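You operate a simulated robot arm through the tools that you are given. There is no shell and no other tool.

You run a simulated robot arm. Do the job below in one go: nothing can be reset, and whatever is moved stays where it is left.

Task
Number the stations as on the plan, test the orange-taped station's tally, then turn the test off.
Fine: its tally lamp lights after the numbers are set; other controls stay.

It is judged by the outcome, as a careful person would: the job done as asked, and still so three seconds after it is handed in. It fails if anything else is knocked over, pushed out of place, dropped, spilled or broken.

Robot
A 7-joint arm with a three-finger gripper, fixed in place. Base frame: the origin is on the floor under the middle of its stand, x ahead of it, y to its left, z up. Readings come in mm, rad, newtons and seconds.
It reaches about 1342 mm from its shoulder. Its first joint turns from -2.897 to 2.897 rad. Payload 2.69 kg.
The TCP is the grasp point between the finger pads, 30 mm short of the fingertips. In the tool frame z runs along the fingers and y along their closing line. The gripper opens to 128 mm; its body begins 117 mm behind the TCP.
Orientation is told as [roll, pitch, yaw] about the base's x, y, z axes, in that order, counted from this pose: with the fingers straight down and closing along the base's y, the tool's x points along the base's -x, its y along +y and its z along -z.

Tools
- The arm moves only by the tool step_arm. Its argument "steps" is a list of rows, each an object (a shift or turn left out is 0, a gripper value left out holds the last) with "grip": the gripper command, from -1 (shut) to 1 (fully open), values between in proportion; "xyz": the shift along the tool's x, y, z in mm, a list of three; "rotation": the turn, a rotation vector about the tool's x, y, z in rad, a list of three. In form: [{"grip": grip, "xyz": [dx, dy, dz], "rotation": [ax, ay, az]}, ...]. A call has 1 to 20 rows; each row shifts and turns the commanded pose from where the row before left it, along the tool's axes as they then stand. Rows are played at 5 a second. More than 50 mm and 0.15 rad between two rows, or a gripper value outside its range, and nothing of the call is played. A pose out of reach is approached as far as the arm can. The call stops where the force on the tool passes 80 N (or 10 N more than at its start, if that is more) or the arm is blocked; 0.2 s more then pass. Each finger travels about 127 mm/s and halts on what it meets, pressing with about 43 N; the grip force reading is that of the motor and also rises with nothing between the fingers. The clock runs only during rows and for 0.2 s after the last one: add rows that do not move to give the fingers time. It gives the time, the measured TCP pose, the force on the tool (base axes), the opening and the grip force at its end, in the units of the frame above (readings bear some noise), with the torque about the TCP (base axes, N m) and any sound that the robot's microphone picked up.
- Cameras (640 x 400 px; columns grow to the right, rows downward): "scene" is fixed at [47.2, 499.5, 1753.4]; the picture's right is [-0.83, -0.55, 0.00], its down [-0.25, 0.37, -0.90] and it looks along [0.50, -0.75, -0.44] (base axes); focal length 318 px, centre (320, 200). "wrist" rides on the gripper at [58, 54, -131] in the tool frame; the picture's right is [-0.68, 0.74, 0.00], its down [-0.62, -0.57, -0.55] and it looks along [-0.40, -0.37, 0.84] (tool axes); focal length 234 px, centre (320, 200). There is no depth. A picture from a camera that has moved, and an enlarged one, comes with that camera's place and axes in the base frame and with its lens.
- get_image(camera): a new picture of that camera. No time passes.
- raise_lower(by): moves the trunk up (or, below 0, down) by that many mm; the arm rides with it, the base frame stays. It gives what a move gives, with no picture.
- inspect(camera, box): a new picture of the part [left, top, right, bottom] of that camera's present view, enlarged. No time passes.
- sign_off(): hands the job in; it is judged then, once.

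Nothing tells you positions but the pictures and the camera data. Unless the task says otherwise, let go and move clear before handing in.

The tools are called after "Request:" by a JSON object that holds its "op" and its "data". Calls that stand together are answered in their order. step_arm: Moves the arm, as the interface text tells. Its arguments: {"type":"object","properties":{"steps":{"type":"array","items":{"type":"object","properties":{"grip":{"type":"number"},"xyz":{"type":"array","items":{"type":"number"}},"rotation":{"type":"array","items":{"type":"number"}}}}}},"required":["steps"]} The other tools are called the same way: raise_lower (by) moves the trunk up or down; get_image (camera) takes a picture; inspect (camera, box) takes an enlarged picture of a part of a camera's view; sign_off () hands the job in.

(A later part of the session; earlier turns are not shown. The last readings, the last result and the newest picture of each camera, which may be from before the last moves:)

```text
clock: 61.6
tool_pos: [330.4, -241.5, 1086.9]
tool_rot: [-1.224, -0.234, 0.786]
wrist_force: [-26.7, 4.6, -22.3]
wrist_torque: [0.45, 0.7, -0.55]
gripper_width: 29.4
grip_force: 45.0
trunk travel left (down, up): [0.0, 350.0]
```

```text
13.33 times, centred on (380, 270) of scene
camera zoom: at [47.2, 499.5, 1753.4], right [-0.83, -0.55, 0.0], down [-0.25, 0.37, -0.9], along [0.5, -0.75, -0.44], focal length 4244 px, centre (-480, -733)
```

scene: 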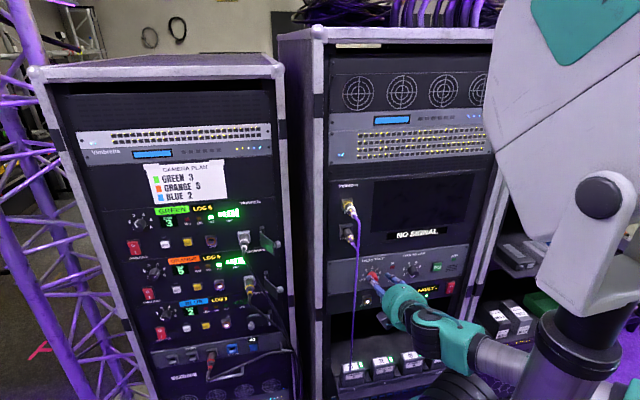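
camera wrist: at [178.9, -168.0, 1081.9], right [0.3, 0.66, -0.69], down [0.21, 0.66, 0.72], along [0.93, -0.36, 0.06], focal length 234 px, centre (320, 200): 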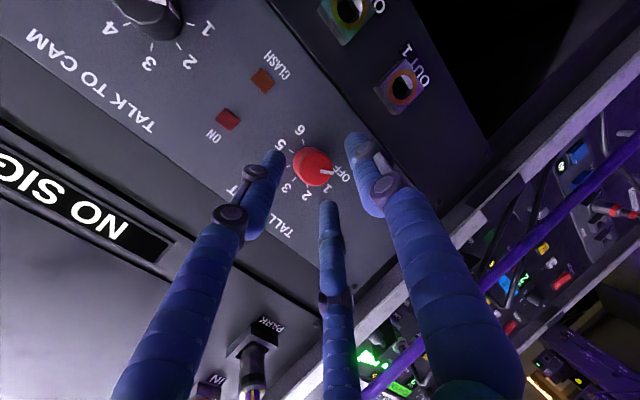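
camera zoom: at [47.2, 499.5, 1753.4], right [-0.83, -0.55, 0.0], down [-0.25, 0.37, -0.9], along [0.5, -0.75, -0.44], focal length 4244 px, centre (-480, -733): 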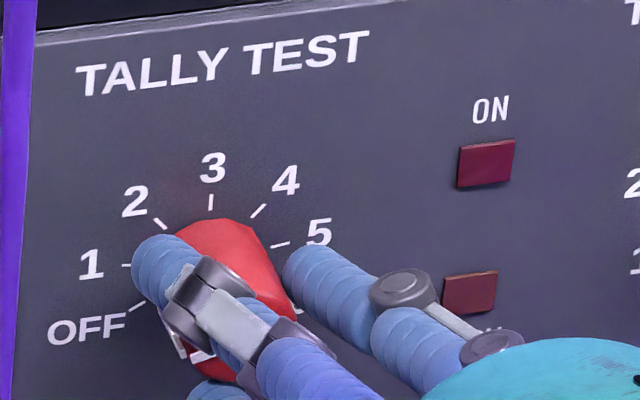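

The knob is turning with the gripper without slip. Continuing the remaining 24°.

Request:
{"op": "step_arm", "data": {"steps": [{"xyz": [1.07, 0, 0], "rotation": [0, -0.0477, 0.1312]}, {"xyz": [1.07, 0, 0], "rotation": [0, -0.0477, 0.1312]}, {"xyz": [1.07, 0, 0], "rotation": [0, -0.0477, 0.1312]}, {}]}}

Request:
{"op": "inspect", "data": {"camera": "wrist", "box": [220, 100, 400, 220]}}

Request:
{"op": "inspect", "data": {"camera": "scene", "box": [345, 240, 425, 300]}}

```text
clock: 62.1
tool_pos: [331.2, -238.6, 1092.2]
tool_rot: [-1.235, -0.347, 0.778]
wrist_force: [-42.5, -26.8, 1.6]
wrist_torque: [-0.44, 0.26, -2.06]
gripper_width: 34.2
grip_force: 44.8
out of reach, approached as far as the arm can: row 1, 2
trunk travel left (down, up): [0.0, 350.0]
stopped in row 2: the force on the tool passed its limit at 106 N (the readings are from after the stop); the commanded pose is now the measured one
```

```text
3.33 times, centred on (310, 160) of wrist
camera zoom: at [194.8, -173.5, 1064.0], right [0.45, 0.79, -0.42], down [0.01, 0.47, 0.88], along [0.89, -0.4, 0.21], focal length 781 px, centre (353, 333)
```

zoom: 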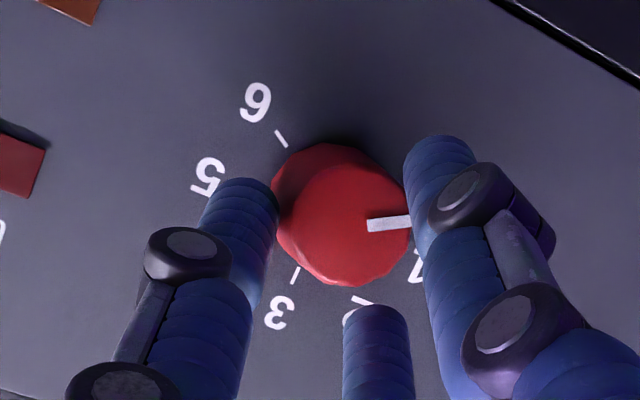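

```text
6.67 times, centred on (385, 270) of scene
camera zoom: at [47.2, 499.5, 1753.4], right [-0.83, -0.55, 0.0], down [-0.25, 0.37, -0.9], along [0.5, -0.75, -0.44], focal length 2122 px, centre (-113, -267)
```

zoom: 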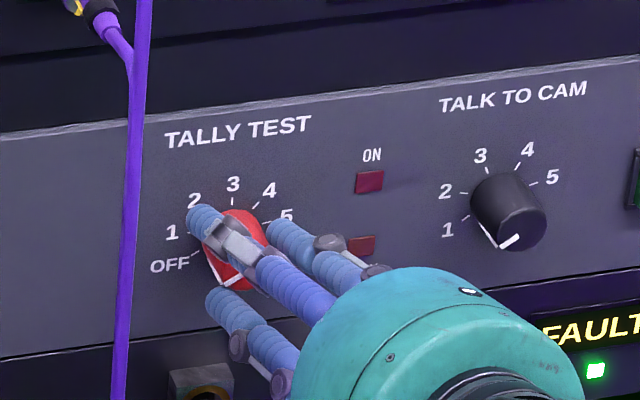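

The right-hand precession ran out of reach and loaded the tool, so that route won't do at this tilt. First I'll open the fingers to release the knob and check its state.

Request:
{"op": "step_arm", "data": {"steps": [{"grip": -0.2}, {"grip": -0.2}, {"grip": -0.2}]}}

Request:
{"op": "inspect", "data": {"camera": "wrist", "box": [220, 100, 400, 220]}}

Request:
{"op": "inspect", "data": {"camera": "scene", "box": [345, 240, 425, 300]}}

```text
clock: 62.9
tool_pos: [334.9, -234.2, 1091.3]
tool_rot: [-1.23, -0.346, 0.779]
wrist_force: [0.1, -0.2, -0.1]
wrist_torque: [0.01, 0.01, -0.04]
gripper_width: 51.0
grip_force: 0.0
trunk travel left (down, up): [0.0, 350.0]
```

```text
3.33 times, centred on (310, 160) of wrist
camera zoom: at [197.6, -171.3, 1063.5], right [0.45, 0.79, -0.42], down [0.01, 0.47, 0.88], along [0.89, -0.4, 0.2], focal length 781 px, centre (353, 333)
```

zoom: 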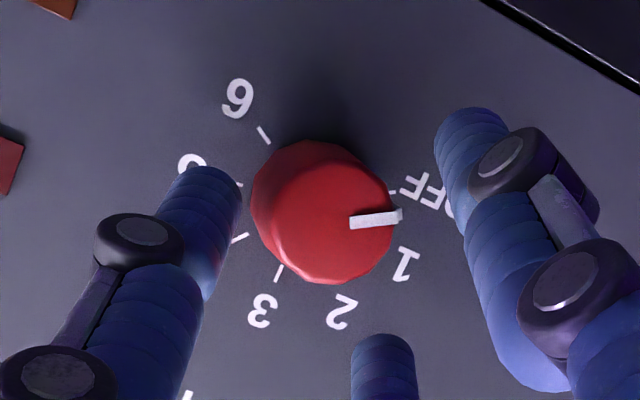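

```text
6.67 times, centred on (385, 270) of scene
camera zoom: at [47.2, 499.5, 1753.4], right [-0.83, -0.55, 0.0], down [-0.25, 0.37, -0.9], along [0.5, -0.75, -0.44], focal length 2122 px, centre (-113, -267)
```

zoom: 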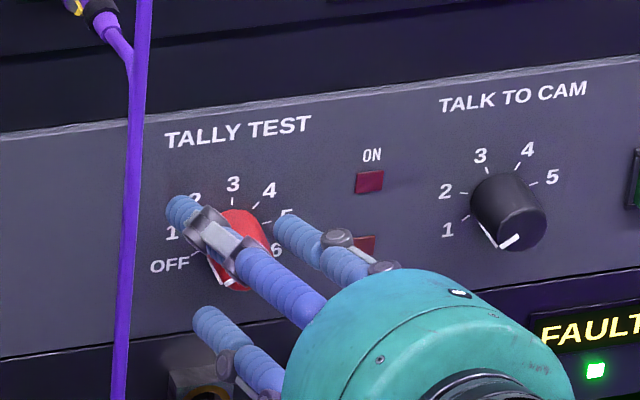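

The knob dropped cleanly back into OFF. I'll re-centre with the tool tilted straight up, then test turning toward the left side instead, where the arm has more room (cable clearance computed ~15 mm).

Request:
{"op": "step_arm", "data": {"steps": [{"xyz": [2.65, 0.33, 0.6], "rotation": [0, 0.0384, -0.1056]}, {"xyz": [2.65, 0.33, 0.6], "rotation": [0, 0.0384, -0.1056]}, {"xyz": [2.65, 0.33, 0.6], "rotation": [0, 0.0384, -0.1056]}, {}]}}

Request:
{"op": "inspect", "data": {"camera": "wrist", "box": [220, 100, 400, 220]}}

Request:
{"op": "inspect", "data": {"camera": "scene", "box": [330, 220, 450, 320]}}

```text
clock: 63.9
tool_pos: [331.2, -241.0, 1087.9]
tool_rot: [-1.23, -0.009, 0.777]
wrist_force: [0.2, 0.3, 0.6]
wrist_torque: [-0.02, 0.03, -0.04]
gripper_width: 51.2
grip_force: 0.0
trunk travel left (down, up): [0.0, 350.0]
```

```text
3.33 times, centred on (310, 160) of wrist
camera zoom: at [189.2, -181.0, 1079.6], right [0.32, 0.65, -0.69], down [0.21, 0.66, 0.72], along [0.93, -0.37, 0.07], focal length 781 px, centre (353, 333)
```

zoom: 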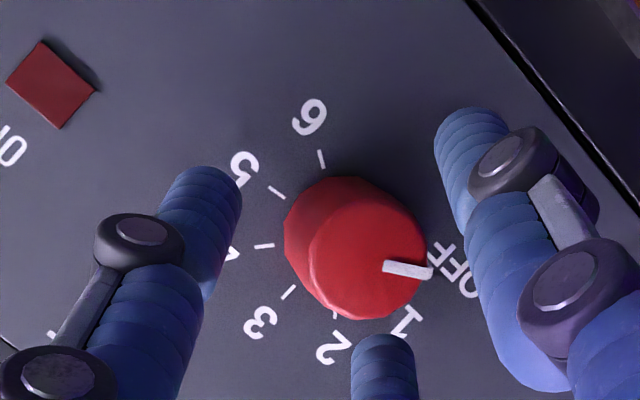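

```text
4.00 times, centred on (390, 270) of scene
camera zoom: at [47.2, 499.5, 1753.4], right [-0.83, -0.55, 0.0], down [-0.25, 0.37, -0.9], along [0.5, -0.75, -0.44], focal length 1273 px, centre (40, -80)
```

zoom: 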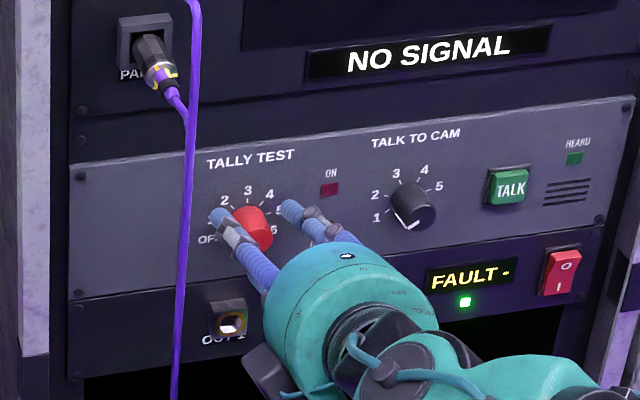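

Centred again. I'll shift 2 mm left and rehearse the leftward swing with the fingers open, watching for reach and cable clearance.

Request:
{"op": "step_arm", "data": {"steps": [{"xyz": [-2, 0, 0]}, {"xyz": [-1.07, 0, 0], "rotation": [0, 0.0477, -0.1312]}, {"xyz": [-1.07, 0, 0], "rotation": [0, 0.0477, -0.1312]}, {}]}}

Request:
{"op": "inspect", "data": {"camera": "scene", "box": [330, 220, 450, 320]}}

Request:
{"op": "get_image", "data": {"camera": "wrist"}}

```text
clock: 64.9
tool_pos: [334.5, -238.3, 1088.0]
tool_rot: [-1.231, 0.271, 0.771]
wrist_force: [0.5, -0.1, -0.4]
wrist_torque: [-0.04, 0.0, 0.0]
gripper_width: 51.1
grip_force: 0.0
trunk travel left (down, up): [0.0, 350.0]
```

```text
4.00 times, centred on (390, 270) of scene
camera zoom: at [47.2, 499.5, 1753.4], right [-0.83, -0.55, 0.0], down [-0.25, 0.37, -0.9], along [0.5, -0.75, -0.44], focal length 1273 px, centre (40, -80)
```

zoom: 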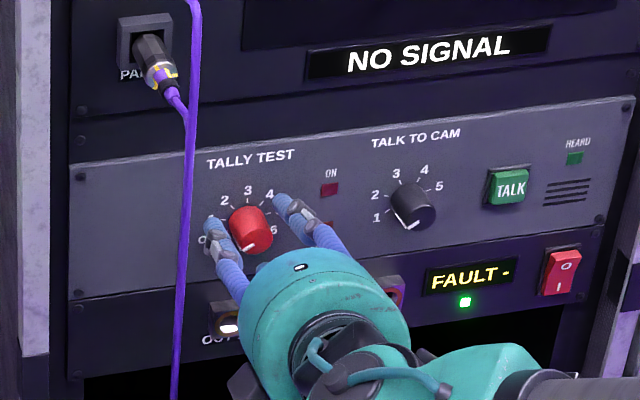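

```text
taken
camera wrist: at [192.6, -177.5, 1095.5], right [0.16, 0.5, -0.85], down [0.33, 0.78, 0.52], along [0.93, -0.37, -0.04], focal length 234 px, centre (320, 200)
```

wrist: 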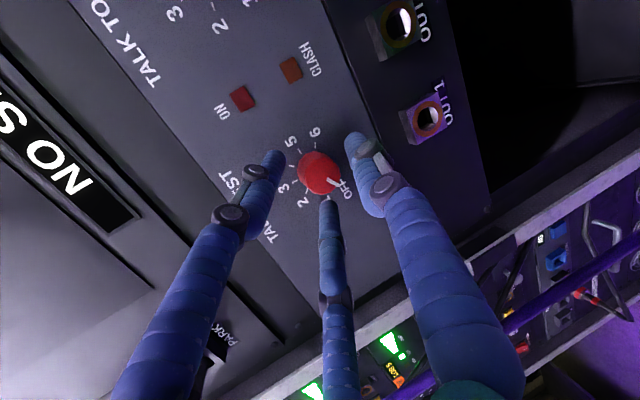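

Leftward works with no reach problem. Continuing the rehearsal to −40°.

Request:
{"op": "step_arm", "data": {"steps": [{"xyz": [-1.07, 0, 0], "rotation": [0, 0.0477, -0.1312]}, {"xyz": [-1.07, 0, 0], "rotation": [0, 0.0477, -0.1312]}, {"xyz": [-1.07, 0, 0], "rotation": [0, 0.0477, -0.1312]}, {}]}}

Request:
{"op": "inspect", "data": {"camera": "scene", "box": [330, 220, 450, 320]}}

Request:
{"op": "get_image", "data": {"camera": "wrist"}}

Request:
{"op": "inspect", "data": {"camera": "wrist", "box": [220, 100, 400, 220]}}

```text
clock: 65.9
tool_pos: [337.0, -237.6, 1086.2]
tool_rot: [-1.234, 0.692, 0.767]
wrist_force: [-0.1, -0.1, -0.4]
wrist_torque: [-0.03, 0.0, -0.02]
gripper_width: 51.3
grip_force: 0.1
trunk travel left (down, up): [0.0, 350.0]
```

```text
4.00 times, centred on (390, 270) of scene
camera zoom: at [47.2, 499.5, 1753.4], right [-0.83, -0.55, 0.0], down [-0.25, 0.37, -0.9], along [0.5, -0.75, -0.44], focal length 1273 px, centre (40, -80)
```

zoom: 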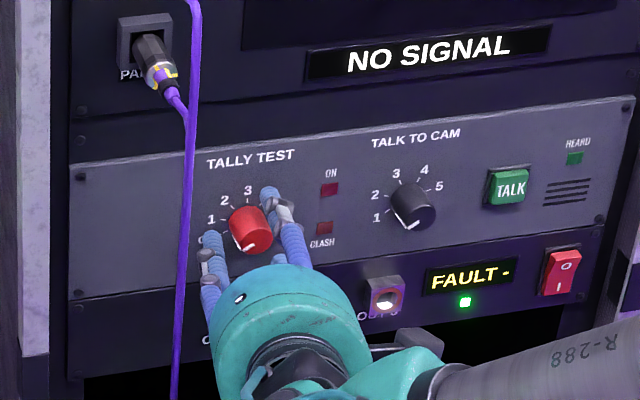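

```text
taken
camera wrist: at [201.4, -169.3, 1116.8], right [-0.11, 0.23, -0.97], down [0.44, 0.88, 0.16], along [0.89, -0.41, -0.2], focal length 234 px, centre (320, 200)
```

wrist: 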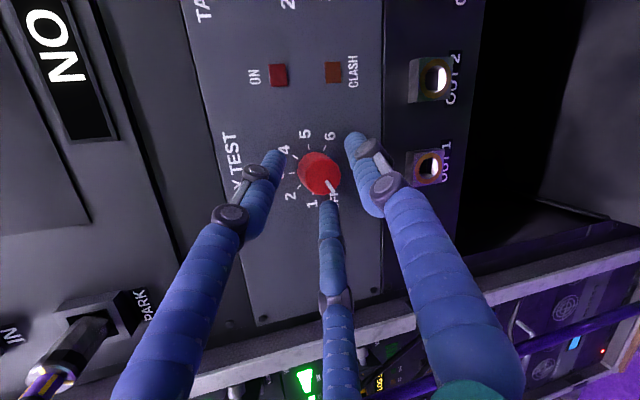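

```text
3.33 times, centred on (310, 160) of wrist
camera zoom: at [201.4, -169.3, 1116.8], right [-0.11, 0.23, -0.97], down [0.44, 0.88, 0.16], along [0.89, -0.41, -0.2], focal length 781 px, centre (353, 333)
```

zoom: 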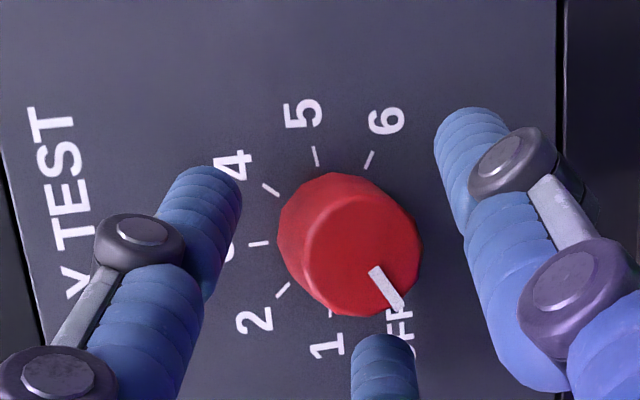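

The full −40° swing is clear. Now I'll grip the knob here and turn it clockwise 42° back to upright (OFF→1).

Request:
{"op": "step_arm", "data": {"steps": [{"grip": -1}, {"grip": -1}, {"grip": -1}, {}]}}

Request:
{"op": "inspect", "data": {"camera": "wrist", "box": [220, 100, 400, 220]}}

```text
clock: 66.9
tool_pos: [336.2, -236.9, 1086.2]
tool_rot: [-1.232, 0.689, 0.769]
wrist_force: [3.8, 4.9, -8.5]
wrist_torque: [0.04, -0.05, 0.54]
gripper_width: 29.6
grip_force: 44.8
trunk travel left (down, up): [0.0, 350.0]
```

```text
3.33 times, centred on (310, 160) of wrist
camera zoom: at [201.5, -169.1, 1116.4], right [-0.11, 0.23, -0.97], down [0.44, 0.88, 0.16], along [0.89, -0.41, -0.2], focal length 781 px, centre (353, 333)
```

zoom: 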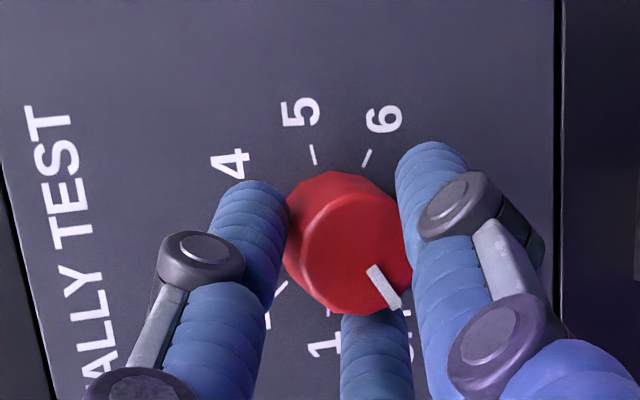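

Request:
{"op": "step_arm", "data": {"steps": [{"xyz": [-1.2, 0, 0]}, {"xyz": [1.13, 0, 0], "rotation": [0, -0.0501, 0.1378]}, {"xyz": [1.13, 0, 0], "rotation": [0, -0.0501, 0.1378]}, {"xyz": [1.13, 0, 0], "rotation": [0, -0.0501, 0.1378]}, {"xyz": [1.13, 0, 0], "rotation": [0, -0.0501, 0.1378]}, {"xyz": [1.13, 0, 0], "rotation": [0, -0.0501, 0.1378]}, {}]}}

Request:
{"op": "inspect", "data": {"camera": "wrist", "box": [220, 100, 400, 220]}}

Request:
{"op": "inspect", "data": {"camera": "scene", "box": [345, 240, 425, 300]}}

```text
clock: 68.5
tool_pos: [332.2, -241.0, 1087.3]
tool_rot: [-1.231, -0.047, 0.774]
wrist_force: [-18.7, -9.1, -5.0]
wrist_torque: [-0.22, 0.01, -0.62]
gripper_width: 29.5
grip_force: 44.8
trunk travel left (down, up): [0.0, 350.0]
```

```text
3.33 times, centred on (310, 160) of wrist
camera zoom: at [191.0, -179.4, 1076.9], right [0.33, 0.67, -0.66], down [0.19, 0.64, 0.74], along [0.92, -0.37, 0.09], focal length 781 px, centre (353, 333)
```

zoom: 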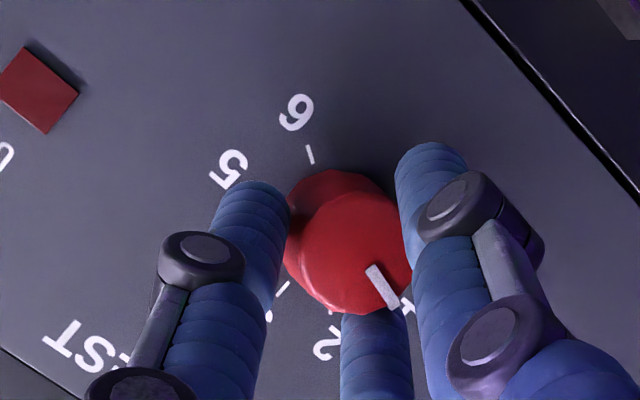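

```text
6.67 times, centred on (385, 270) of scene
camera zoom: at [47.2, 499.5, 1753.4], right [-0.83, -0.55, 0.0], down [-0.25, 0.37, -0.9], along [0.5, -0.75, -0.44], focal length 2122 px, centre (-113, -267)
```

zoom: 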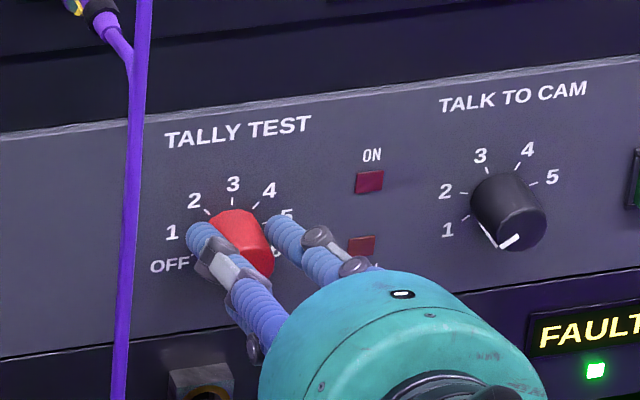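

The knob turned without slipping. I'll open, confirm it sits at 1, and swing back for the next bite.

Request:
{"op": "step_arm", "data": {"steps": [{"grip": -0.2}, {"grip": -0.2}, {"grip": -0.2}, {"xyz": [-1.13, 0, 0], "rotation": [0, 0.0501, -0.1378]}, {"xyz": [-1.13, 0, 0], "rotation": [0, 0.0501, -0.1378]}, {"xyz": [-1.13, 0, 0], "rotation": [0, 0.0501, -0.1378]}, {"xyz": [-1.13, 0, 0], "rotation": [0, 0.0501, -0.1378]}, {"xyz": [-1.13, 0, 0], "rotation": [0, 0.0501, -0.1378]}, {}]}}

Request:
{"op": "inspect", "data": {"camera": "wrist", "box": [220, 100, 400, 220]}}

Request:
{"op": "inspect", "data": {"camera": "scene", "box": [345, 240, 425, 300]}}

```text
clock: 70.5
tool_pos: [336.7, -236.2, 1086.3]
tool_rot: [-1.233, 0.692, 0.769]
wrist_force: [-0.6, -0.1, -0.3]
wrist_torque: [-0.01, 0.01, -0.02]
gripper_width: 51.0
grip_force: 0.1
trunk travel left (down, up): [0.0, 350.0]
```

```text
3.33 times, centred on (310, 160) of wrist
camera zoom: at [202.5, -168.7, 1116.8], right [-0.11, 0.23, -0.97], down [0.44, 0.88, 0.16], along [0.89, -0.41, -0.2], focal length 781 px, centre (353, 333)
```

zoom: 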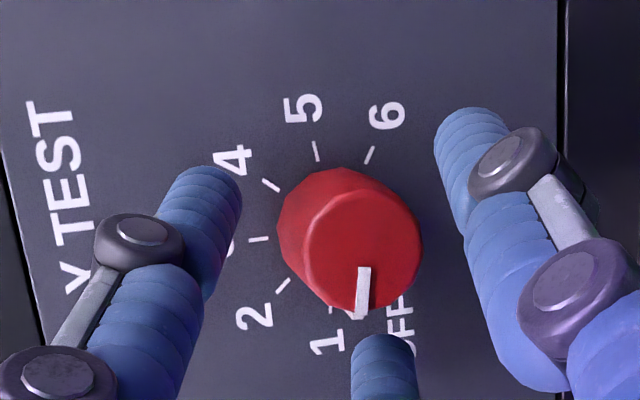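

```text
6.67 times, centred on (385, 270) of scene
camera zoom: at [47.2, 499.5, 1753.4], right [-0.83, -0.55, 0.0], down [-0.25, 0.37, -0.9], along [0.5, -0.75, -0.44], focal length 2122 px, centre (-113, -267)
```

zoom: 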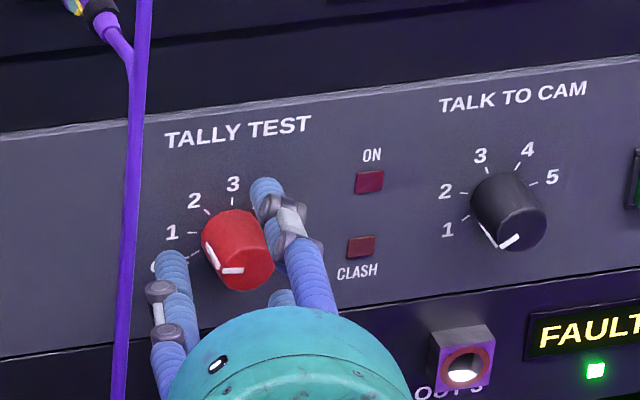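

The knob rests at 1. I'll repeat the cycle for 1→2.

Request:
{"op": "step_arm", "data": {"steps": [{"xyz": [0.5, 0, 0], "grip": -1}, {"grip": -1}, {"grip": -1}, {"xyz": [1.0, 0, 0], "rotation": [0, -0.0501, 0.1378]}, {"xyz": [1.0, 0, 0], "rotation": [0, -0.0501, 0.1378]}, {"xyz": [1.0, 0, 0], "rotation": [0, -0.0501, 0.1378]}, {"xyz": [1.0, 0, 0], "rotation": [0, -0.0501, 0.1378]}, {"xyz": [1.0, 0, 0], "rotation": [0, -0.0501, 0.1378]}, {}]}}

Request:
{"op": "inspect", "data": {"camera": "wrist", "box": [220, 100, 400, 220]}}

Request:
{"op": "inspect", "data": {"camera": "scene", "box": [345, 240, 425, 300]}}

```text
clock: 72.5
tool_pos: [333.1, -239.9, 1087.4]
tool_rot: [-1.23, -0.046, 0.774]
wrist_force: [-18.5, -7.9, -20.8]
wrist_torque: [-0.08, 0.15, -0.72]
gripper_width: 29.4
grip_force: 45.2
trunk travel left (down, up): [0.0, 350.0]
```

```text
3.33 times, centred on (310, 160) of wrist
camera zoom: at [191.2, -179.3, 1077.3], right [0.33, 0.67, -0.66], down [0.19, 0.64, 0.74], along [0.92, -0.37, 0.09], focal length 781 px, centre (353, 333)
```

zoom: 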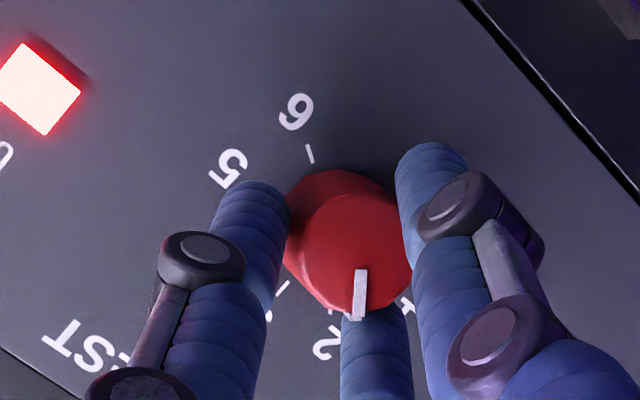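

```text
6.67 times, centred on (385, 270) of scene
camera zoom: at [47.2, 499.5, 1753.4], right [-0.83, -0.55, 0.0], down [-0.25, 0.37, -0.9], along [0.5, -0.75, -0.44], focal length 2122 px, centre (-113, -267)
```

zoom: 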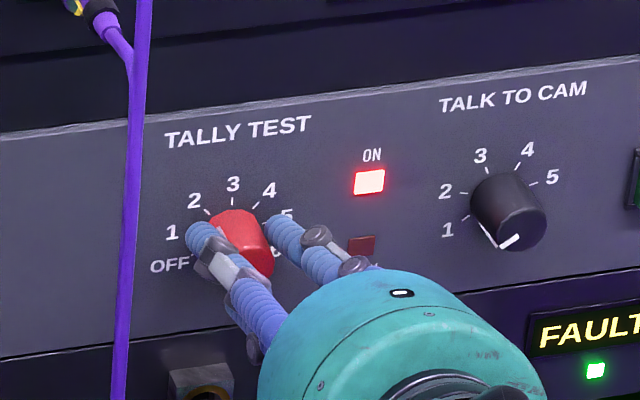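

The ON lamp lit at 2. Opening and swinging back for 2→3.

Request:
{"op": "step_arm", "data": {"steps": [{"grip": -0.2}, {"grip": -0.2}, {"grip": -0.2}, {"xyz": [-1.0, 0, 0], "rotation": [0, 0.0501, -0.1378]}, {"xyz": [-1.0, 0, 0], "rotation": [0, 0.0501, -0.1378]}, {"xyz": [-1.0, 0, 0], "rotation": [0, 0.0501, -0.1378]}, {"xyz": [-1.0, 0, 0], "rotation": [0, 0.0501, -0.1378]}, {"xyz": [-1.0, 0, 0], "rotation": [0, 0.0501, -0.1378]}, {}]}}

Request:
{"op": "inspect", "data": {"camera": "wrist", "box": [220, 100, 400, 220]}}

Request:
{"op": "inspect", "data": {"camera": "scene", "box": [120, 190, 280, 330]}}

```text
clock: 74.5
tool_pos: [337.3, -236.6, 1087.2]
tool_rot: [-1.235, 0.691, 0.769]
wrist_force: [0.1, 0.1, 0.2]
wrist_torque: [-0.03, 0.01, 0.01]
gripper_width: 51.2
grip_force: 0.0
trunk travel left (down, up): [0.0, 350.0]
```

```text
3.33 times, centred on (310, 160) of wrist
camera zoom: at [202.0, -168.6, 1117.5], right [-0.11, 0.23, -0.97], down [0.44, 0.88, 0.16], along [0.89, -0.41, -0.2], focal length 781 px, centre (353, 333)
```

zoom: 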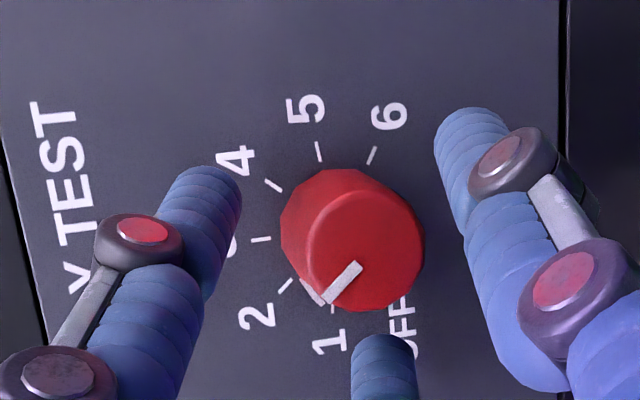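

```text
2.86 times, centred on (200, 260) of scene
camera zoom: at [47.2, 499.5, 1753.4], right [-0.83, -0.55, 0.0], down [-0.25, 0.37, -0.9], along [0.5, -0.75, -0.44], focal length 910 px, centre (663, 29)
```

zoom: 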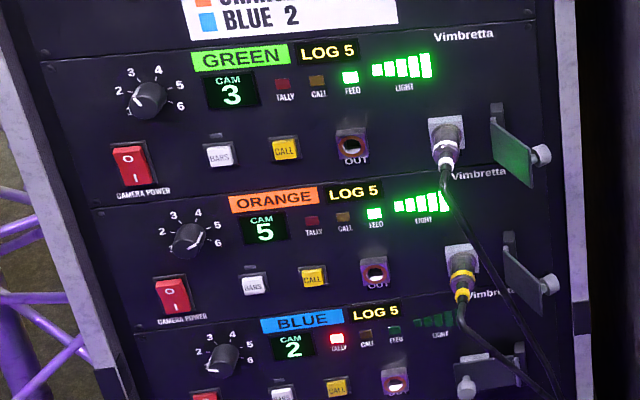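

The knob is at 2 and Blue's tally lights, confirming the mapping. Next 2→3, in one cycle.

Request:
{"op": "step_arm", "data": {"steps": [{"grip": -1}, {"grip": -1}, {"grip": -1}, {"xyz": [1.0, 0, 0], "rotation": [0, -0.0501, 0.1378]}, {"xyz": [1.0, 0, 0], "rotation": [0, -0.0501, 0.1378]}, {"xyz": [1.0, 0, 0], "rotation": [0, -0.0501, 0.1378]}, {"xyz": [1.0, 0, 0], "rotation": [0, -0.0501, 0.1378]}, {"xyz": [1.0, 0, 0], "rotation": [0, -0.0501, 0.1378]}, {}, {"grip": -0.2}, {"grip": -0.2}, {"grip": -0.2}, {"xyz": [-1.0, 0, 0], "rotation": [0, 0.0501, -0.1378]}, {"xyz": [-1.0, 0, 0], "rotation": [0, 0.0501, -0.1378]}, {"xyz": [-1.0, 0, 0], "rotation": [0, 0.0501, -0.1378]}, {"xyz": [-1.0, 0, 0], "rotation": [0, 0.0501, -0.1378]}, {"xyz": [-1.0, 0, 0], "rotation": [0, 0.0501, -0.1378]}, {}]}}

Request:
{"op": "inspect", "data": {"camera": "wrist", "box": [220, 100, 400, 220]}}

Request:
{"op": "inspect", "data": {"camera": "scene", "box": [120, 190, 280, 330]}}

Request:
{"op": "inspect", "data": {"camera": "scene", "box": [330, 200, 490, 300]}}

```text
clock: 78.3
tool_pos: [336.6, -236.1, 1087.8]
tool_rot: [-1.234, 0.691, 0.768]
wrist_force: [0.7, 0.4, 0.4]
wrist_torque: [-0.03, 0.01, 0.01]
gripper_width: 51.1
grip_force: 0.0
trunk travel left (down, up): [0.0, 350.0]
```

```text
3.33 times, centred on (310, 160) of wrist
camera zoom: at [201.9, -168.2, 1118.4], right [-0.11, 0.23, -0.97], down [0.44, 0.88, 0.16], along [0.89, -0.41, -0.2], focal length 781 px, centre (353, 333)
```

zoom: 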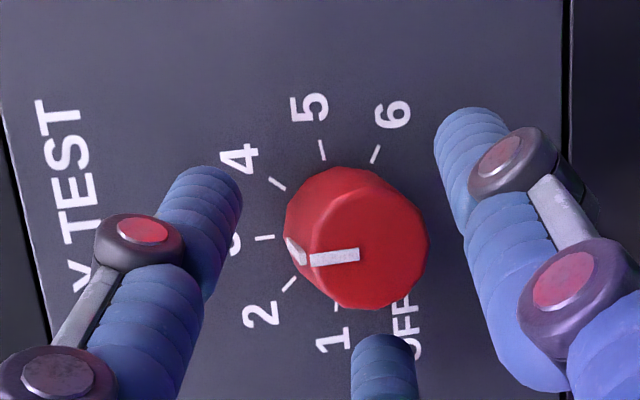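

```text
2.86 times, centred on (200, 260) of scene
camera zoom: at [47.2, 499.5, 1753.4], right [-0.83, -0.55, 0.0], down [-0.25, 0.37, -0.9], along [0.5, -0.75, -0.44], focal length 910 px, centre (663, 29)
```

zoom: 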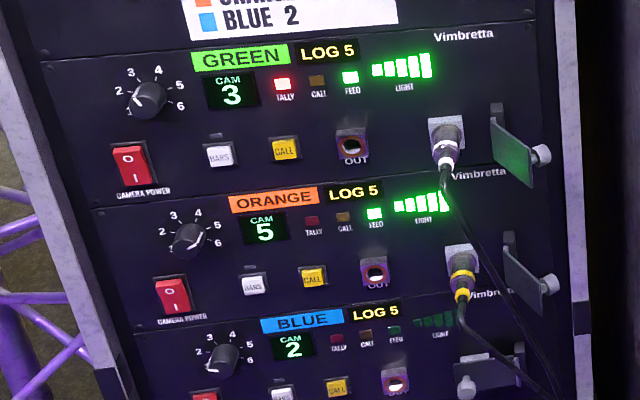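

```text
4.00 times, centred on (410, 250) of scene
camera zoom: at [47.2, 499.5, 1753.4], right [-0.83, -0.55, 0.0], down [-0.25, 0.37, -0.9], along [0.5, -0.75, -0.44], focal length 1273 px, centre (-40, 0)
```

zoom: 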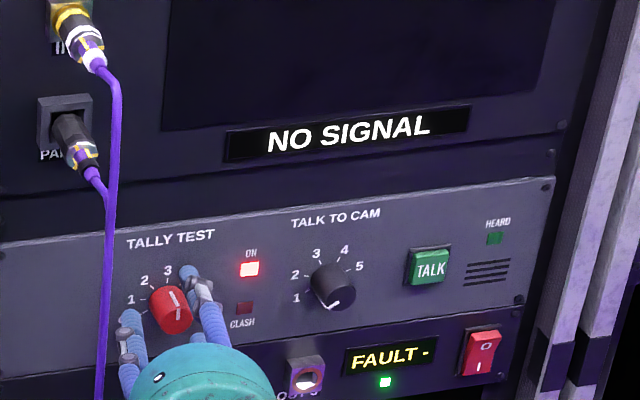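

Knob at 3, Green's tally lit. I'll correct a ~1.5 mm drift and do 3→4.

Request:
{"op": "step_arm", "data": {"steps": [{"xyz": [0, 1.5, 0]}, {"grip": -1}, {"grip": -1}, {"grip": -1}, {"xyz": [1.05, 0, 0], "rotation": [0, -0.0501, 0.1378]}, {"xyz": [1.05, 0, 0], "rotation": [0, -0.0501, 0.1378]}, {"xyz": [1.05, 0, 0], "rotation": [0, -0.0501, 0.1378]}, {"xyz": [1.05, 0, 0], "rotation": [0, -0.0501, 0.1378]}, {"xyz": [1.05, 0, 0], "rotation": [0, -0.0501, 0.1378]}, {}, {"grip": -0.2}, {"grip": -0.2}, {"grip": -0.2}, {"xyz": [-1.05, 0, 0], "rotation": [0, 0.0501, -0.1378]}, {"xyz": [-1.05, 0, 0], "rotation": [0, 0.0501, -0.1378]}, {"xyz": [-1.05, 0, 0], "rotation": [0, 0.0501, -0.1378]}, {"xyz": [-1.05, 0, 0], "rotation": [0, 0.0501, -0.1378]}, {"xyz": [-1.05, 0, 0], "rotation": [0, 0.0501, -0.1378]}, {}]}}

Request:
{"op": "inspect", "data": {"camera": "wrist", "box": [220, 100, 400, 220]}}

Request:
{"op": "inspect", "data": {"camera": "scene", "box": [330, 200, 490, 300]}}

```text
clock: 82.3
tool_pos: [336.0, -236.3, 1087.7]
tool_rot: [-1.235, 0.692, 0.768]
wrist_force: [-0.1, -0.1, -1.3]
wrist_torque: [-0.02, 0.02, 0.0]
gripper_width: 51.3
grip_force: 0.0
trunk travel left (down, up): [0.0, 350.0]
```

```text
3.33 times, centred on (310, 160) of wrist
camera zoom: at [201.3, -168.3, 1118.3], right [-0.11, 0.23, -0.97], down [0.44, 0.88, 0.16], along [0.89, -0.41, -0.2], focal length 781 px, centre (353, 333)
```

zoom: 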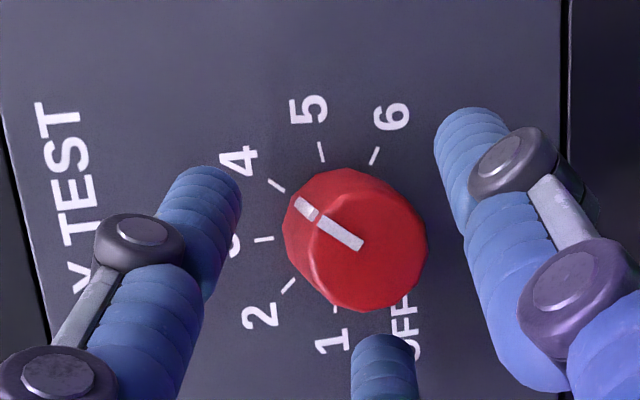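

```text
4.00 times, centred on (410, 250) of scene
camera zoom: at [47.2, 499.5, 1753.4], right [-0.83, -0.55, 0.0], down [-0.25, 0.37, -0.9], along [0.5, -0.75, -0.44], focal length 1273 px, centre (-40, 0)
```

zoom: 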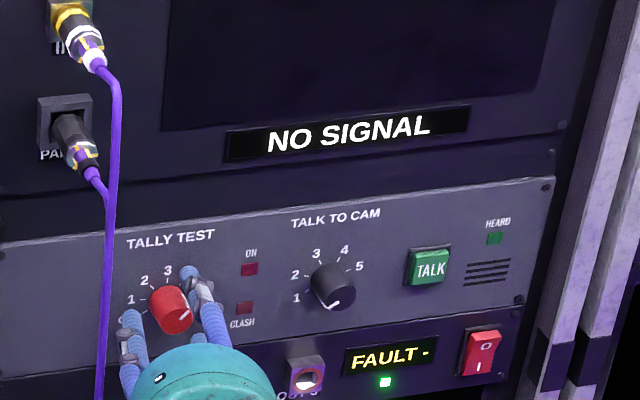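

Knob at 4 (no station there, ON lamp dark, as expected). Now 4→5, pausing at the end to see the lamps.

Request:
{"op": "step_arm", "data": {"steps": [{"xyz": [0, 1.0, 0]}, {"grip": -1}, {"grip": -1}, {"grip": -1}, {"xyz": [1.05, 0, 0], "rotation": [0, -0.0501, 0.1378]}, {"xyz": [1.05, 0, 0], "rotation": [0, -0.0501, 0.1378]}, {"xyz": [1.05, 0, 0], "rotation": [0, -0.0501, 0.1378]}, {"xyz": [1.05, 0, 0], "rotation": [0, -0.0501, 0.1378]}, {"xyz": [1.05, 0, 0], "rotation": [0, -0.0501, 0.1378]}, {}, {"grip": -0.2}, {"grip": -0.2}, {"grip": -0.2}, {}, {}]}}

Request:
{"op": "inspect", "data": {"camera": "wrist", "box": [220, 100, 400, 220]}}

Request:
{"op": "inspect", "data": {"camera": "scene", "box": [120, 190, 280, 330]}}

Request:
{"op": "inspect", "data": {"camera": "scene", "box": [330, 200, 490, 300]}}

```text
clock: 85.5
tool_pos: [330.7, -239.7, 1088.7]
tool_rot: [-1.229, -0.043, 0.775]
wrist_force: [-1.3, 0.1, -0.3]
wrist_torque: [-0.01, -0.01, -0.01]
gripper_width: 51.2
grip_force: 0.1
trunk travel left (down, up): [0.0, 350.0]
```

```text
3.33 times, centred on (310, 160) of wrist
camera zoom: at [190.3, -178.6, 1078.5], right [0.33, 0.67, -0.66], down [0.19, 0.64, 0.74], along [0.92, -0.37, 0.09], focal length 781 px, centre (353, 333)
```

zoom: 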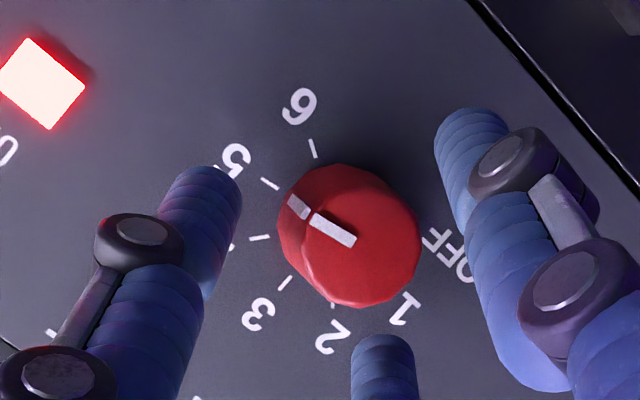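

```text
2.86 times, centred on (200, 260) of scene
camera zoom: at [47.2, 499.5, 1753.4], right [-0.83, -0.55, 0.0], down [-0.25, 0.37, -0.9], along [0.5, -0.75, -0.44], focal length 910 px, centre (663, 29)
```

zoom: 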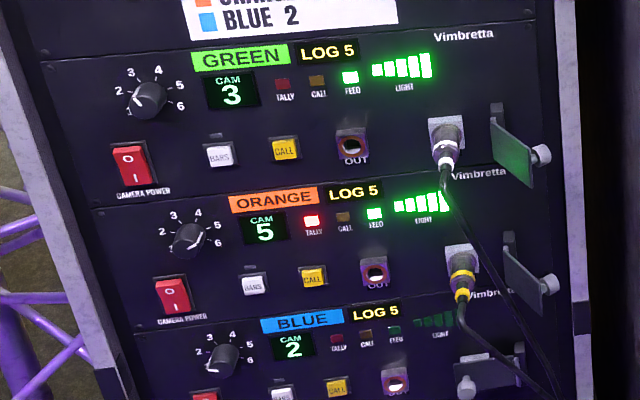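

```text
4.00 times, centred on (410, 250) of scene
camera zoom: at [47.2, 499.5, 1753.4], right [-0.83, -0.55, 0.0], down [-0.25, 0.37, -0.9], along [0.5, -0.75, -0.44], focal length 1273 px, centre (-40, 0)
```

zoom: 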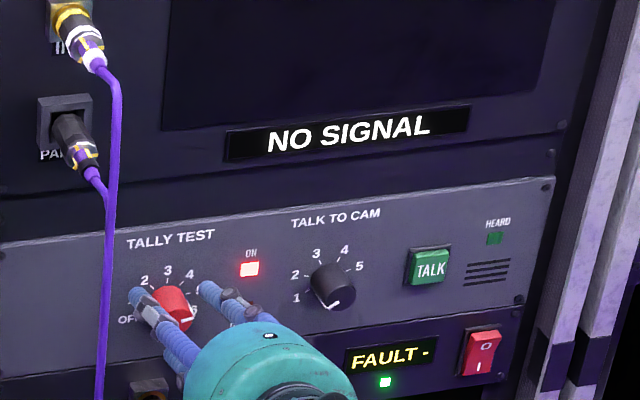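

Orange's tally lamp is lit with the dial at 5 — the test passes. Now I'll turn the test back toward OFF in 40° counter-clockwise bites, starting 5→4.

Request:
{"op": "step_arm", "data": {"steps": [{"grip": -1}, {"grip": -1}, {"grip": -1}, {"xyz": [-1.05, 0, 0], "rotation": [0, 0.0501, -0.1378]}, {"xyz": [-1.05, 0, 0], "rotation": [0, 0.0501, -0.1378]}, {"xyz": [-1.05, 0, 0], "rotation": [0, 0.0501, -0.1378]}, {"xyz": [-1.05, 0, 0], "rotation": [0, 0.0501, -0.1378]}, {"xyz": [-1.05, 0, 0], "rotation": [0, 0.0501, -0.1378]}, {}]}}

Request:
{"op": "inspect", "data": {"camera": "wrist", "box": [220, 100, 400, 220]}}

Request:
{"op": "inspect", "data": {"camera": "scene", "box": [330, 200, 490, 300]}}

```text
clock: 87.5
tool_pos: [334.2, -235.0, 1084.9]
tool_rot: [-1.23, 0.692, 0.772]
wrist_force: [-8.2, 19.7, -32.4]
wrist_torque: [0.91, 0.48, 0.42]
gripper_width: 29.1
grip_force: 44.7
trunk travel left (down, up): [0.0, 350.0]
```

```text
3.33 times, centred on (310, 160) of wrist
camera zoom: at [200.7, -167.7, 1117.1], right [-0.12, 0.23, -0.97], down [0.44, 0.88, 0.16], along [0.89, -0.41, -0.2], focal length 781 px, centre (353, 333)
```

zoom: 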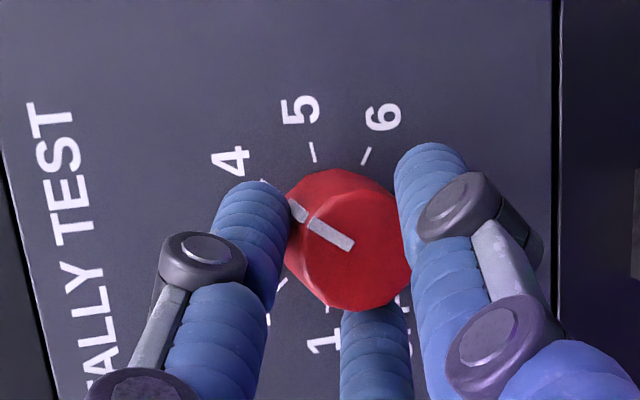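

```text
4.00 times, centred on (410, 250) of scene
camera zoom: at [47.2, 499.5, 1753.4], right [-0.83, -0.55, 0.0], down [-0.25, 0.37, -0.9], along [0.5, -0.75, -0.44], focal length 1273 px, centre (-40, 0)
```

zoom: 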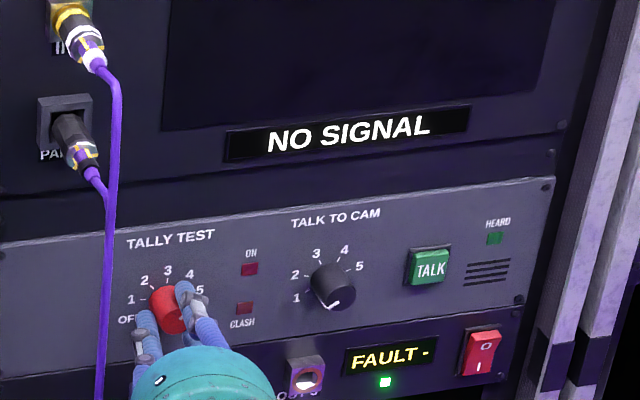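

At 4, ON dark again. Release, swing upright, and take the next bite 4→3, with a slightly larger orbit shift to lower the side load.

Request:
{"op": "step_arm", "data": {"steps": [{"grip": -0.2}, {"grip": -0.2}, {"grip": -0.2}, {"xyz": [1.05, 0, 0], "rotation": [0, -0.0501, 0.1378]}, {"xyz": [1.05, 0, 0], "rotation": [0, -0.0501, 0.1378]}, {"xyz": [1.05, 0, 0], "rotation": [0, -0.0501, 0.1378]}, {"xyz": [1.05, 0, 0], "rotation": [0, -0.0501, 0.1378]}, {"xyz": [1.05, 0, 0], "rotation": [0, -0.0501, 0.1378]}, {}, {"grip": -1}, {"grip": -1}, {"grip": -1}, {"xyz": [-1.35, 0, 0], "rotation": [0, 0.0501, -0.1378]}, {"xyz": [-1.35, 0, 0], "rotation": [0, 0.0501, -0.1378]}, {"xyz": [-1.35, 0, 0], "rotation": [0, 0.0501, -0.1378]}, {"xyz": [-1.35, 0, 0], "rotation": [0, 0.0501, -0.1378]}, {"xyz": [-1.35, 0, 0], "rotation": [0, 0.0501, -0.1378]}, {}]}}

Request:
{"op": "inspect", "data": {"camera": "wrist", "box": [220, 100, 400, 220]}}

Request:
{"op": "inspect", "data": {"camera": "scene", "box": [330, 200, 490, 300]}}

```text
clock: 91.3
tool_pos: [334.9, -234.8, 1086.4]
tool_rot: [-1.231, 0.689, 0.768]
wrist_force: [-25.3, 1.9, -40.1]
wrist_torque: [0.82, 0.68, -0.57]
gripper_width: 29.9
grip_force: 45.1
trunk travel left (down, up): [0.0, 350.0]
```

```text
3.33 times, centred on (310, 160) of wrist
camera zoom: at [200.8, -167.3, 1117.1], right [-0.11, 0.23, -0.97], down [0.44, 0.88, 0.16], along [0.89, -0.41, -0.2], focal length 781 px, centre (353, 333)
```

zoom: 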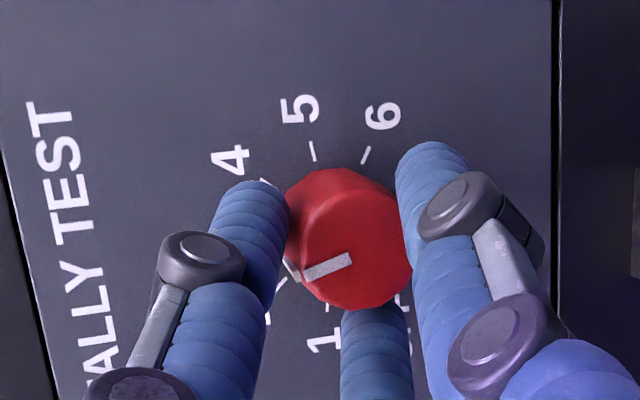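

```text
4.00 times, centred on (410, 250) of scene
camera zoom: at [47.2, 499.5, 1753.4], right [-0.83, -0.55, 0.0], down [-0.25, 0.37, -0.9], along [0.5, -0.75, -0.44], focal length 1273 px, centre (-40, 0)
```

zoom: 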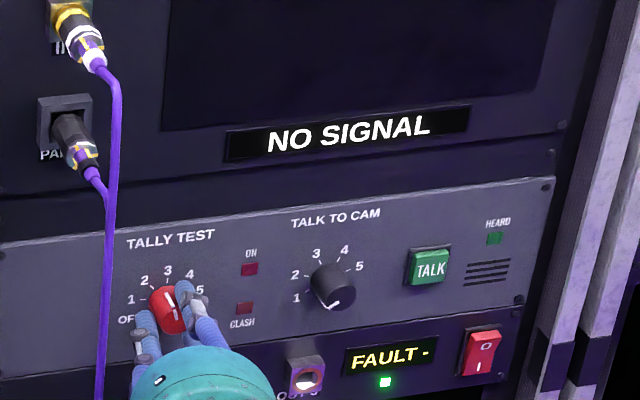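

The knob is a little past 3 this time. I'll release and see which detent it settles in.

Request:
{"op": "step_arm", "data": {"steps": [{"grip": -0.2}, {"grip": -0.2}, {"grip": -0.2}, {}]}}

Request:
{"op": "inspect", "data": {"camera": "wrist", "box": [220, 100, 400, 220]}}

Request:
{"op": "inspect", "data": {"camera": "scene", "box": [330, 200, 490, 300]}}

```text
clock: 92.3
tool_pos: [337.1, -234.5, 1087.5]
tool_rot: [-1.235, 0.69, 0.768]
wrist_force: [-0.4, 0.2, 0.1]
wrist_torque: [0.0, 0.0, 0.01]
gripper_width: 51.2
grip_force: 0.0
trunk travel left (down, up): [0.0, 350.0]
```

```text
3.33 times, centred on (310, 160) of wrist
camera zoom: at [202.0, -167.1, 1118.6], right [-0.11, 0.23, -0.97], down [0.44, 0.88, 0.16], along [0.89, -0.41, -0.2], focal length 781 px, centre (353, 333)
```

zoom: 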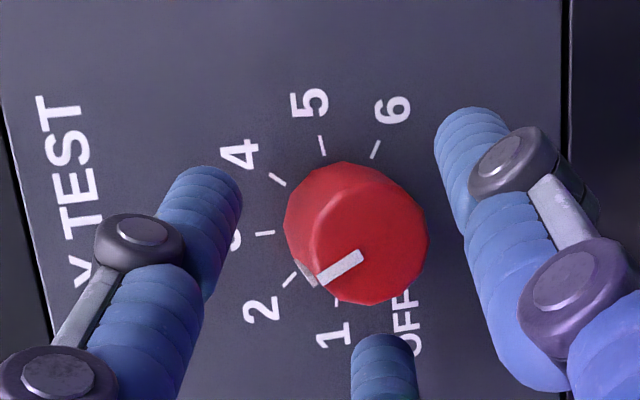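

```text
4.00 times, centred on (410, 250) of scene
camera zoom: at [47.2, 499.5, 1753.4], right [-0.83, -0.55, 0.0], down [-0.25, 0.37, -0.9], along [0.5, -0.75, -0.44], focal length 1273 px, centre (-40, 0)
```

zoom: 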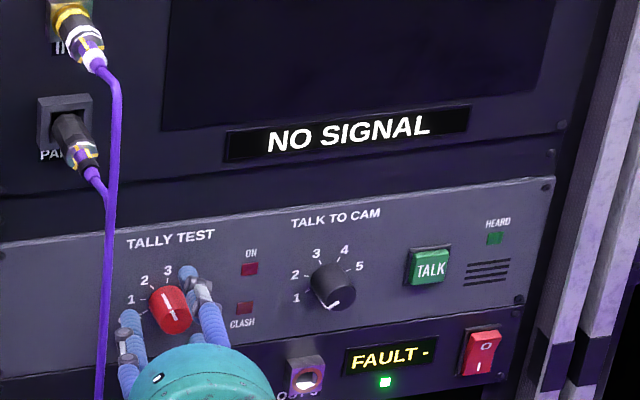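

The knob rests between 3 and 2 — the side load nudged it at release. Forces show the tool sits ~2.5 mm too far toward one side, so I'll correct that, swing upright, and grip again.

Request:
{"op": "step_arm", "data": {"steps": [{"xyz": [0, 2.5, 0]}, {"xyz": [1.1, 0, 0], "rotation": [0, -0.0501, 0.1378]}, {"xyz": [1.1, 0, 0], "rotation": [0, -0.0501, 0.1378]}, {"xyz": [1.1, 0, 0], "rotation": [0, -0.0501, 0.1378]}, {"xyz": [1.1, 0, 0], "rotation": [0, -0.0501, 0.1378]}, {"xyz": [1.1, 0, 0], "rotation": [0, -0.0501, 0.1378]}, {}, {"grip": -1}, {"grip": -1}, {"grip": -1}, {}]}}

Request:
{"op": "inspect", "data": {"camera": "wrist", "box": [220, 100, 400, 220]}}

```text
clock: 94.7
tool_pos: [331.1, -239.1, 1087.6]
tool_rot: [-1.23, -0.045, 0.774]
wrist_force: [-12.7, -4.4, -6.8]
wrist_torque: [-0.1, 0.0, -0.38]
gripper_width: 29.7
grip_force: 45.2
trunk travel left (down, up): [0.0, 350.0]
```

```text
3.33 times, centred on (310, 160) of wrist
camera zoom: at [189.8, -178.4, 1077.4], right [0.33, 0.67, -0.66], down [0.19, 0.64, 0.74], along [0.92, -0.37, 0.09], focal length 781 px, centre (353, 333)
```

zoom: 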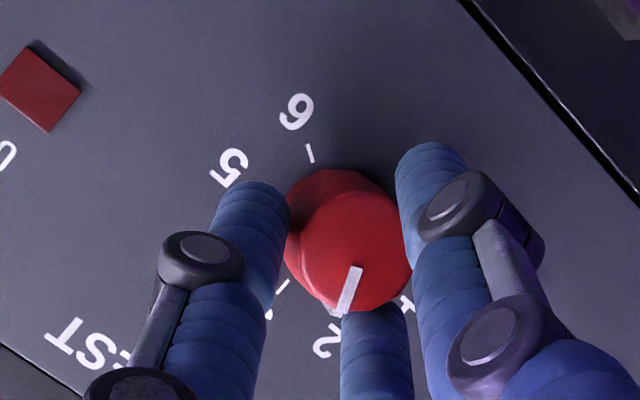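

Loads are moderate now. I'll trim 1 mm and take a 42° counter-clockwise bite.

Request:
{"op": "step_arm", "data": {"steps": [{"xyz": [1.0, 0.7, 0]}, {"xyz": [-1.1, 0, 0], "rotation": [0, 0.0501, -0.1378]}, {"xyz": [-1.1, 0, 0], "rotation": [0, 0.0501, -0.1378]}, {"xyz": [-1.1, 0, 0], "rotation": [0, 0.0501, -0.1378]}, {"xyz": [-1.1, 0, 0], "rotation": [0, 0.0501, -0.1378]}, {"xyz": [-1.1, 0, 0], "rotation": [0, 0.0501, -0.1378]}, {}]}}

Request:
{"op": "inspect", "data": {"camera": "wrist", "box": [220, 100, 400, 220]}}

Request:
{"op": "inspect", "data": {"camera": "scene", "box": [330, 200, 490, 300]}}

```text
clock: 96.3
tool_pos: [334.7, -234.7, 1087.8]
tool_rot: [-1.233, 0.691, 0.769]
wrist_force: [5.7, 9.7, -7.5]
wrist_torque: [0.26, 0.08, 0.77]
gripper_width: 29.3
grip_force: 45.0
trunk travel left (down, up): [0.0, 350.0]
```

```text
3.33 times, centred on (310, 160) of wrist
camera zoom: at [200.1, -167.5, 1116.7], right [-0.11, 0.23, -0.97], down [0.44, 0.88, 0.16], along [0.89, -0.41, -0.2], focal length 781 px, centre (353, 333)
```

zoom: 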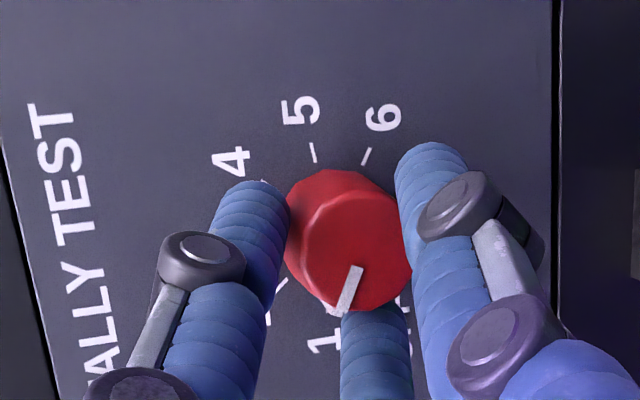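

```text
4.00 times, centred on (410, 250) of scene
camera zoom: at [47.2, 499.5, 1753.4], right [-0.83, -0.55, 0.0], down [-0.25, 0.37, -0.9], along [0.5, -0.75, -0.44], focal length 1273 px, centre (-40, 0)
```

zoom: 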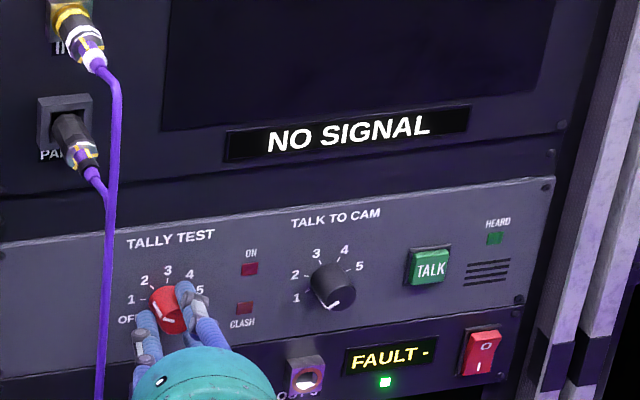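

Much lower loads this time. Releasing, swinging upright, and gripping for the next bite.

Request:
{"op": "step_arm", "data": {"steps": [{"xyz": [-1.0, 0, 0]}, {"grip": -0.2}, {"grip": -0.2}, {"grip": -0.2}, {"xyz": [1.2, 0, 0], "rotation": [0, -0.0501, 0.1378]}, {"xyz": [1.2, 0, 0], "rotation": [0, -0.0501, 0.1378]}, {"xyz": [1.2, 0, 0], "rotation": [0, -0.0501, 0.1378]}, {"xyz": [1.2, 0, 0], "rotation": [0, -0.0501, 0.1378]}, {"xyz": [1.2, 0, 0], "rotation": [0, -0.0501, 0.1378]}, {}]}}

Request:
{"op": "inspect", "data": {"camera": "wrist", "box": [220, 100, 400, 220]}}

Request:
{"op": "inspect", "data": {"camera": "scene", "box": [345, 240, 425, 300]}}

```text
clock: 98.5
tool_pos: [330.8, -239.0, 1088.7]
tool_rot: [-1.232, -0.047, 0.774]
wrist_force: [-0.2, -1.6, 0.6]
wrist_torque: [-0.02, -0.03, 0.04]
gripper_width: 51.3
grip_force: 0.1
trunk travel left (down, up): [0.0, 350.0]
```

```text
3.33 times, centred on (310, 160) of wrist
camera zoom: at [189.7, -177.9, 1077.6], right [0.33, 0.67, -0.66], down [0.19, 0.64, 0.74], along [0.92, -0.37, 0.09], focal length 781 px, centre (353, 333)
```

zoom: 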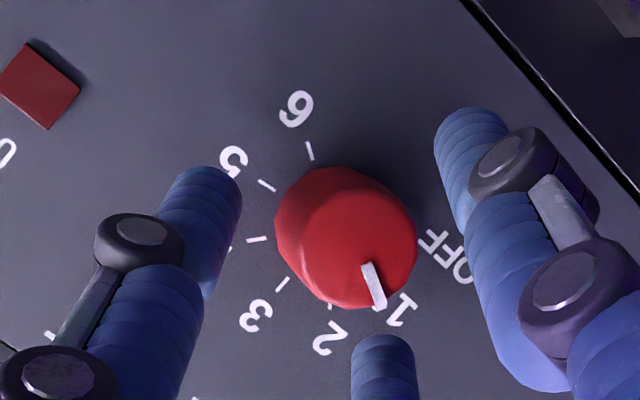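

```text
6.67 times, centred on (385, 270) of scene
camera zoom: at [47.2, 499.5, 1753.4], right [-0.83, -0.55, 0.0], down [-0.25, 0.37, -0.9], along [0.5, -0.75, -0.44], focal length 2122 px, centre (-113, -267)
```

zoom: 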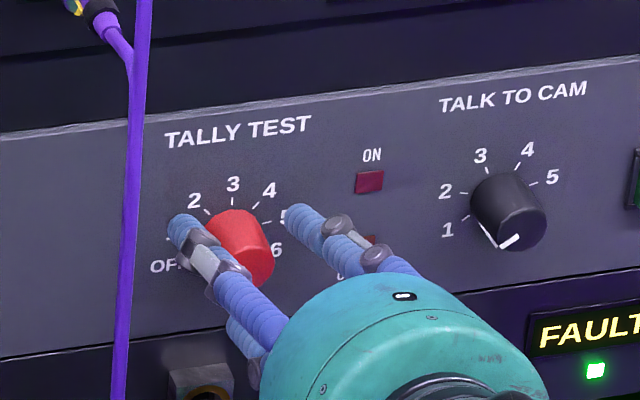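

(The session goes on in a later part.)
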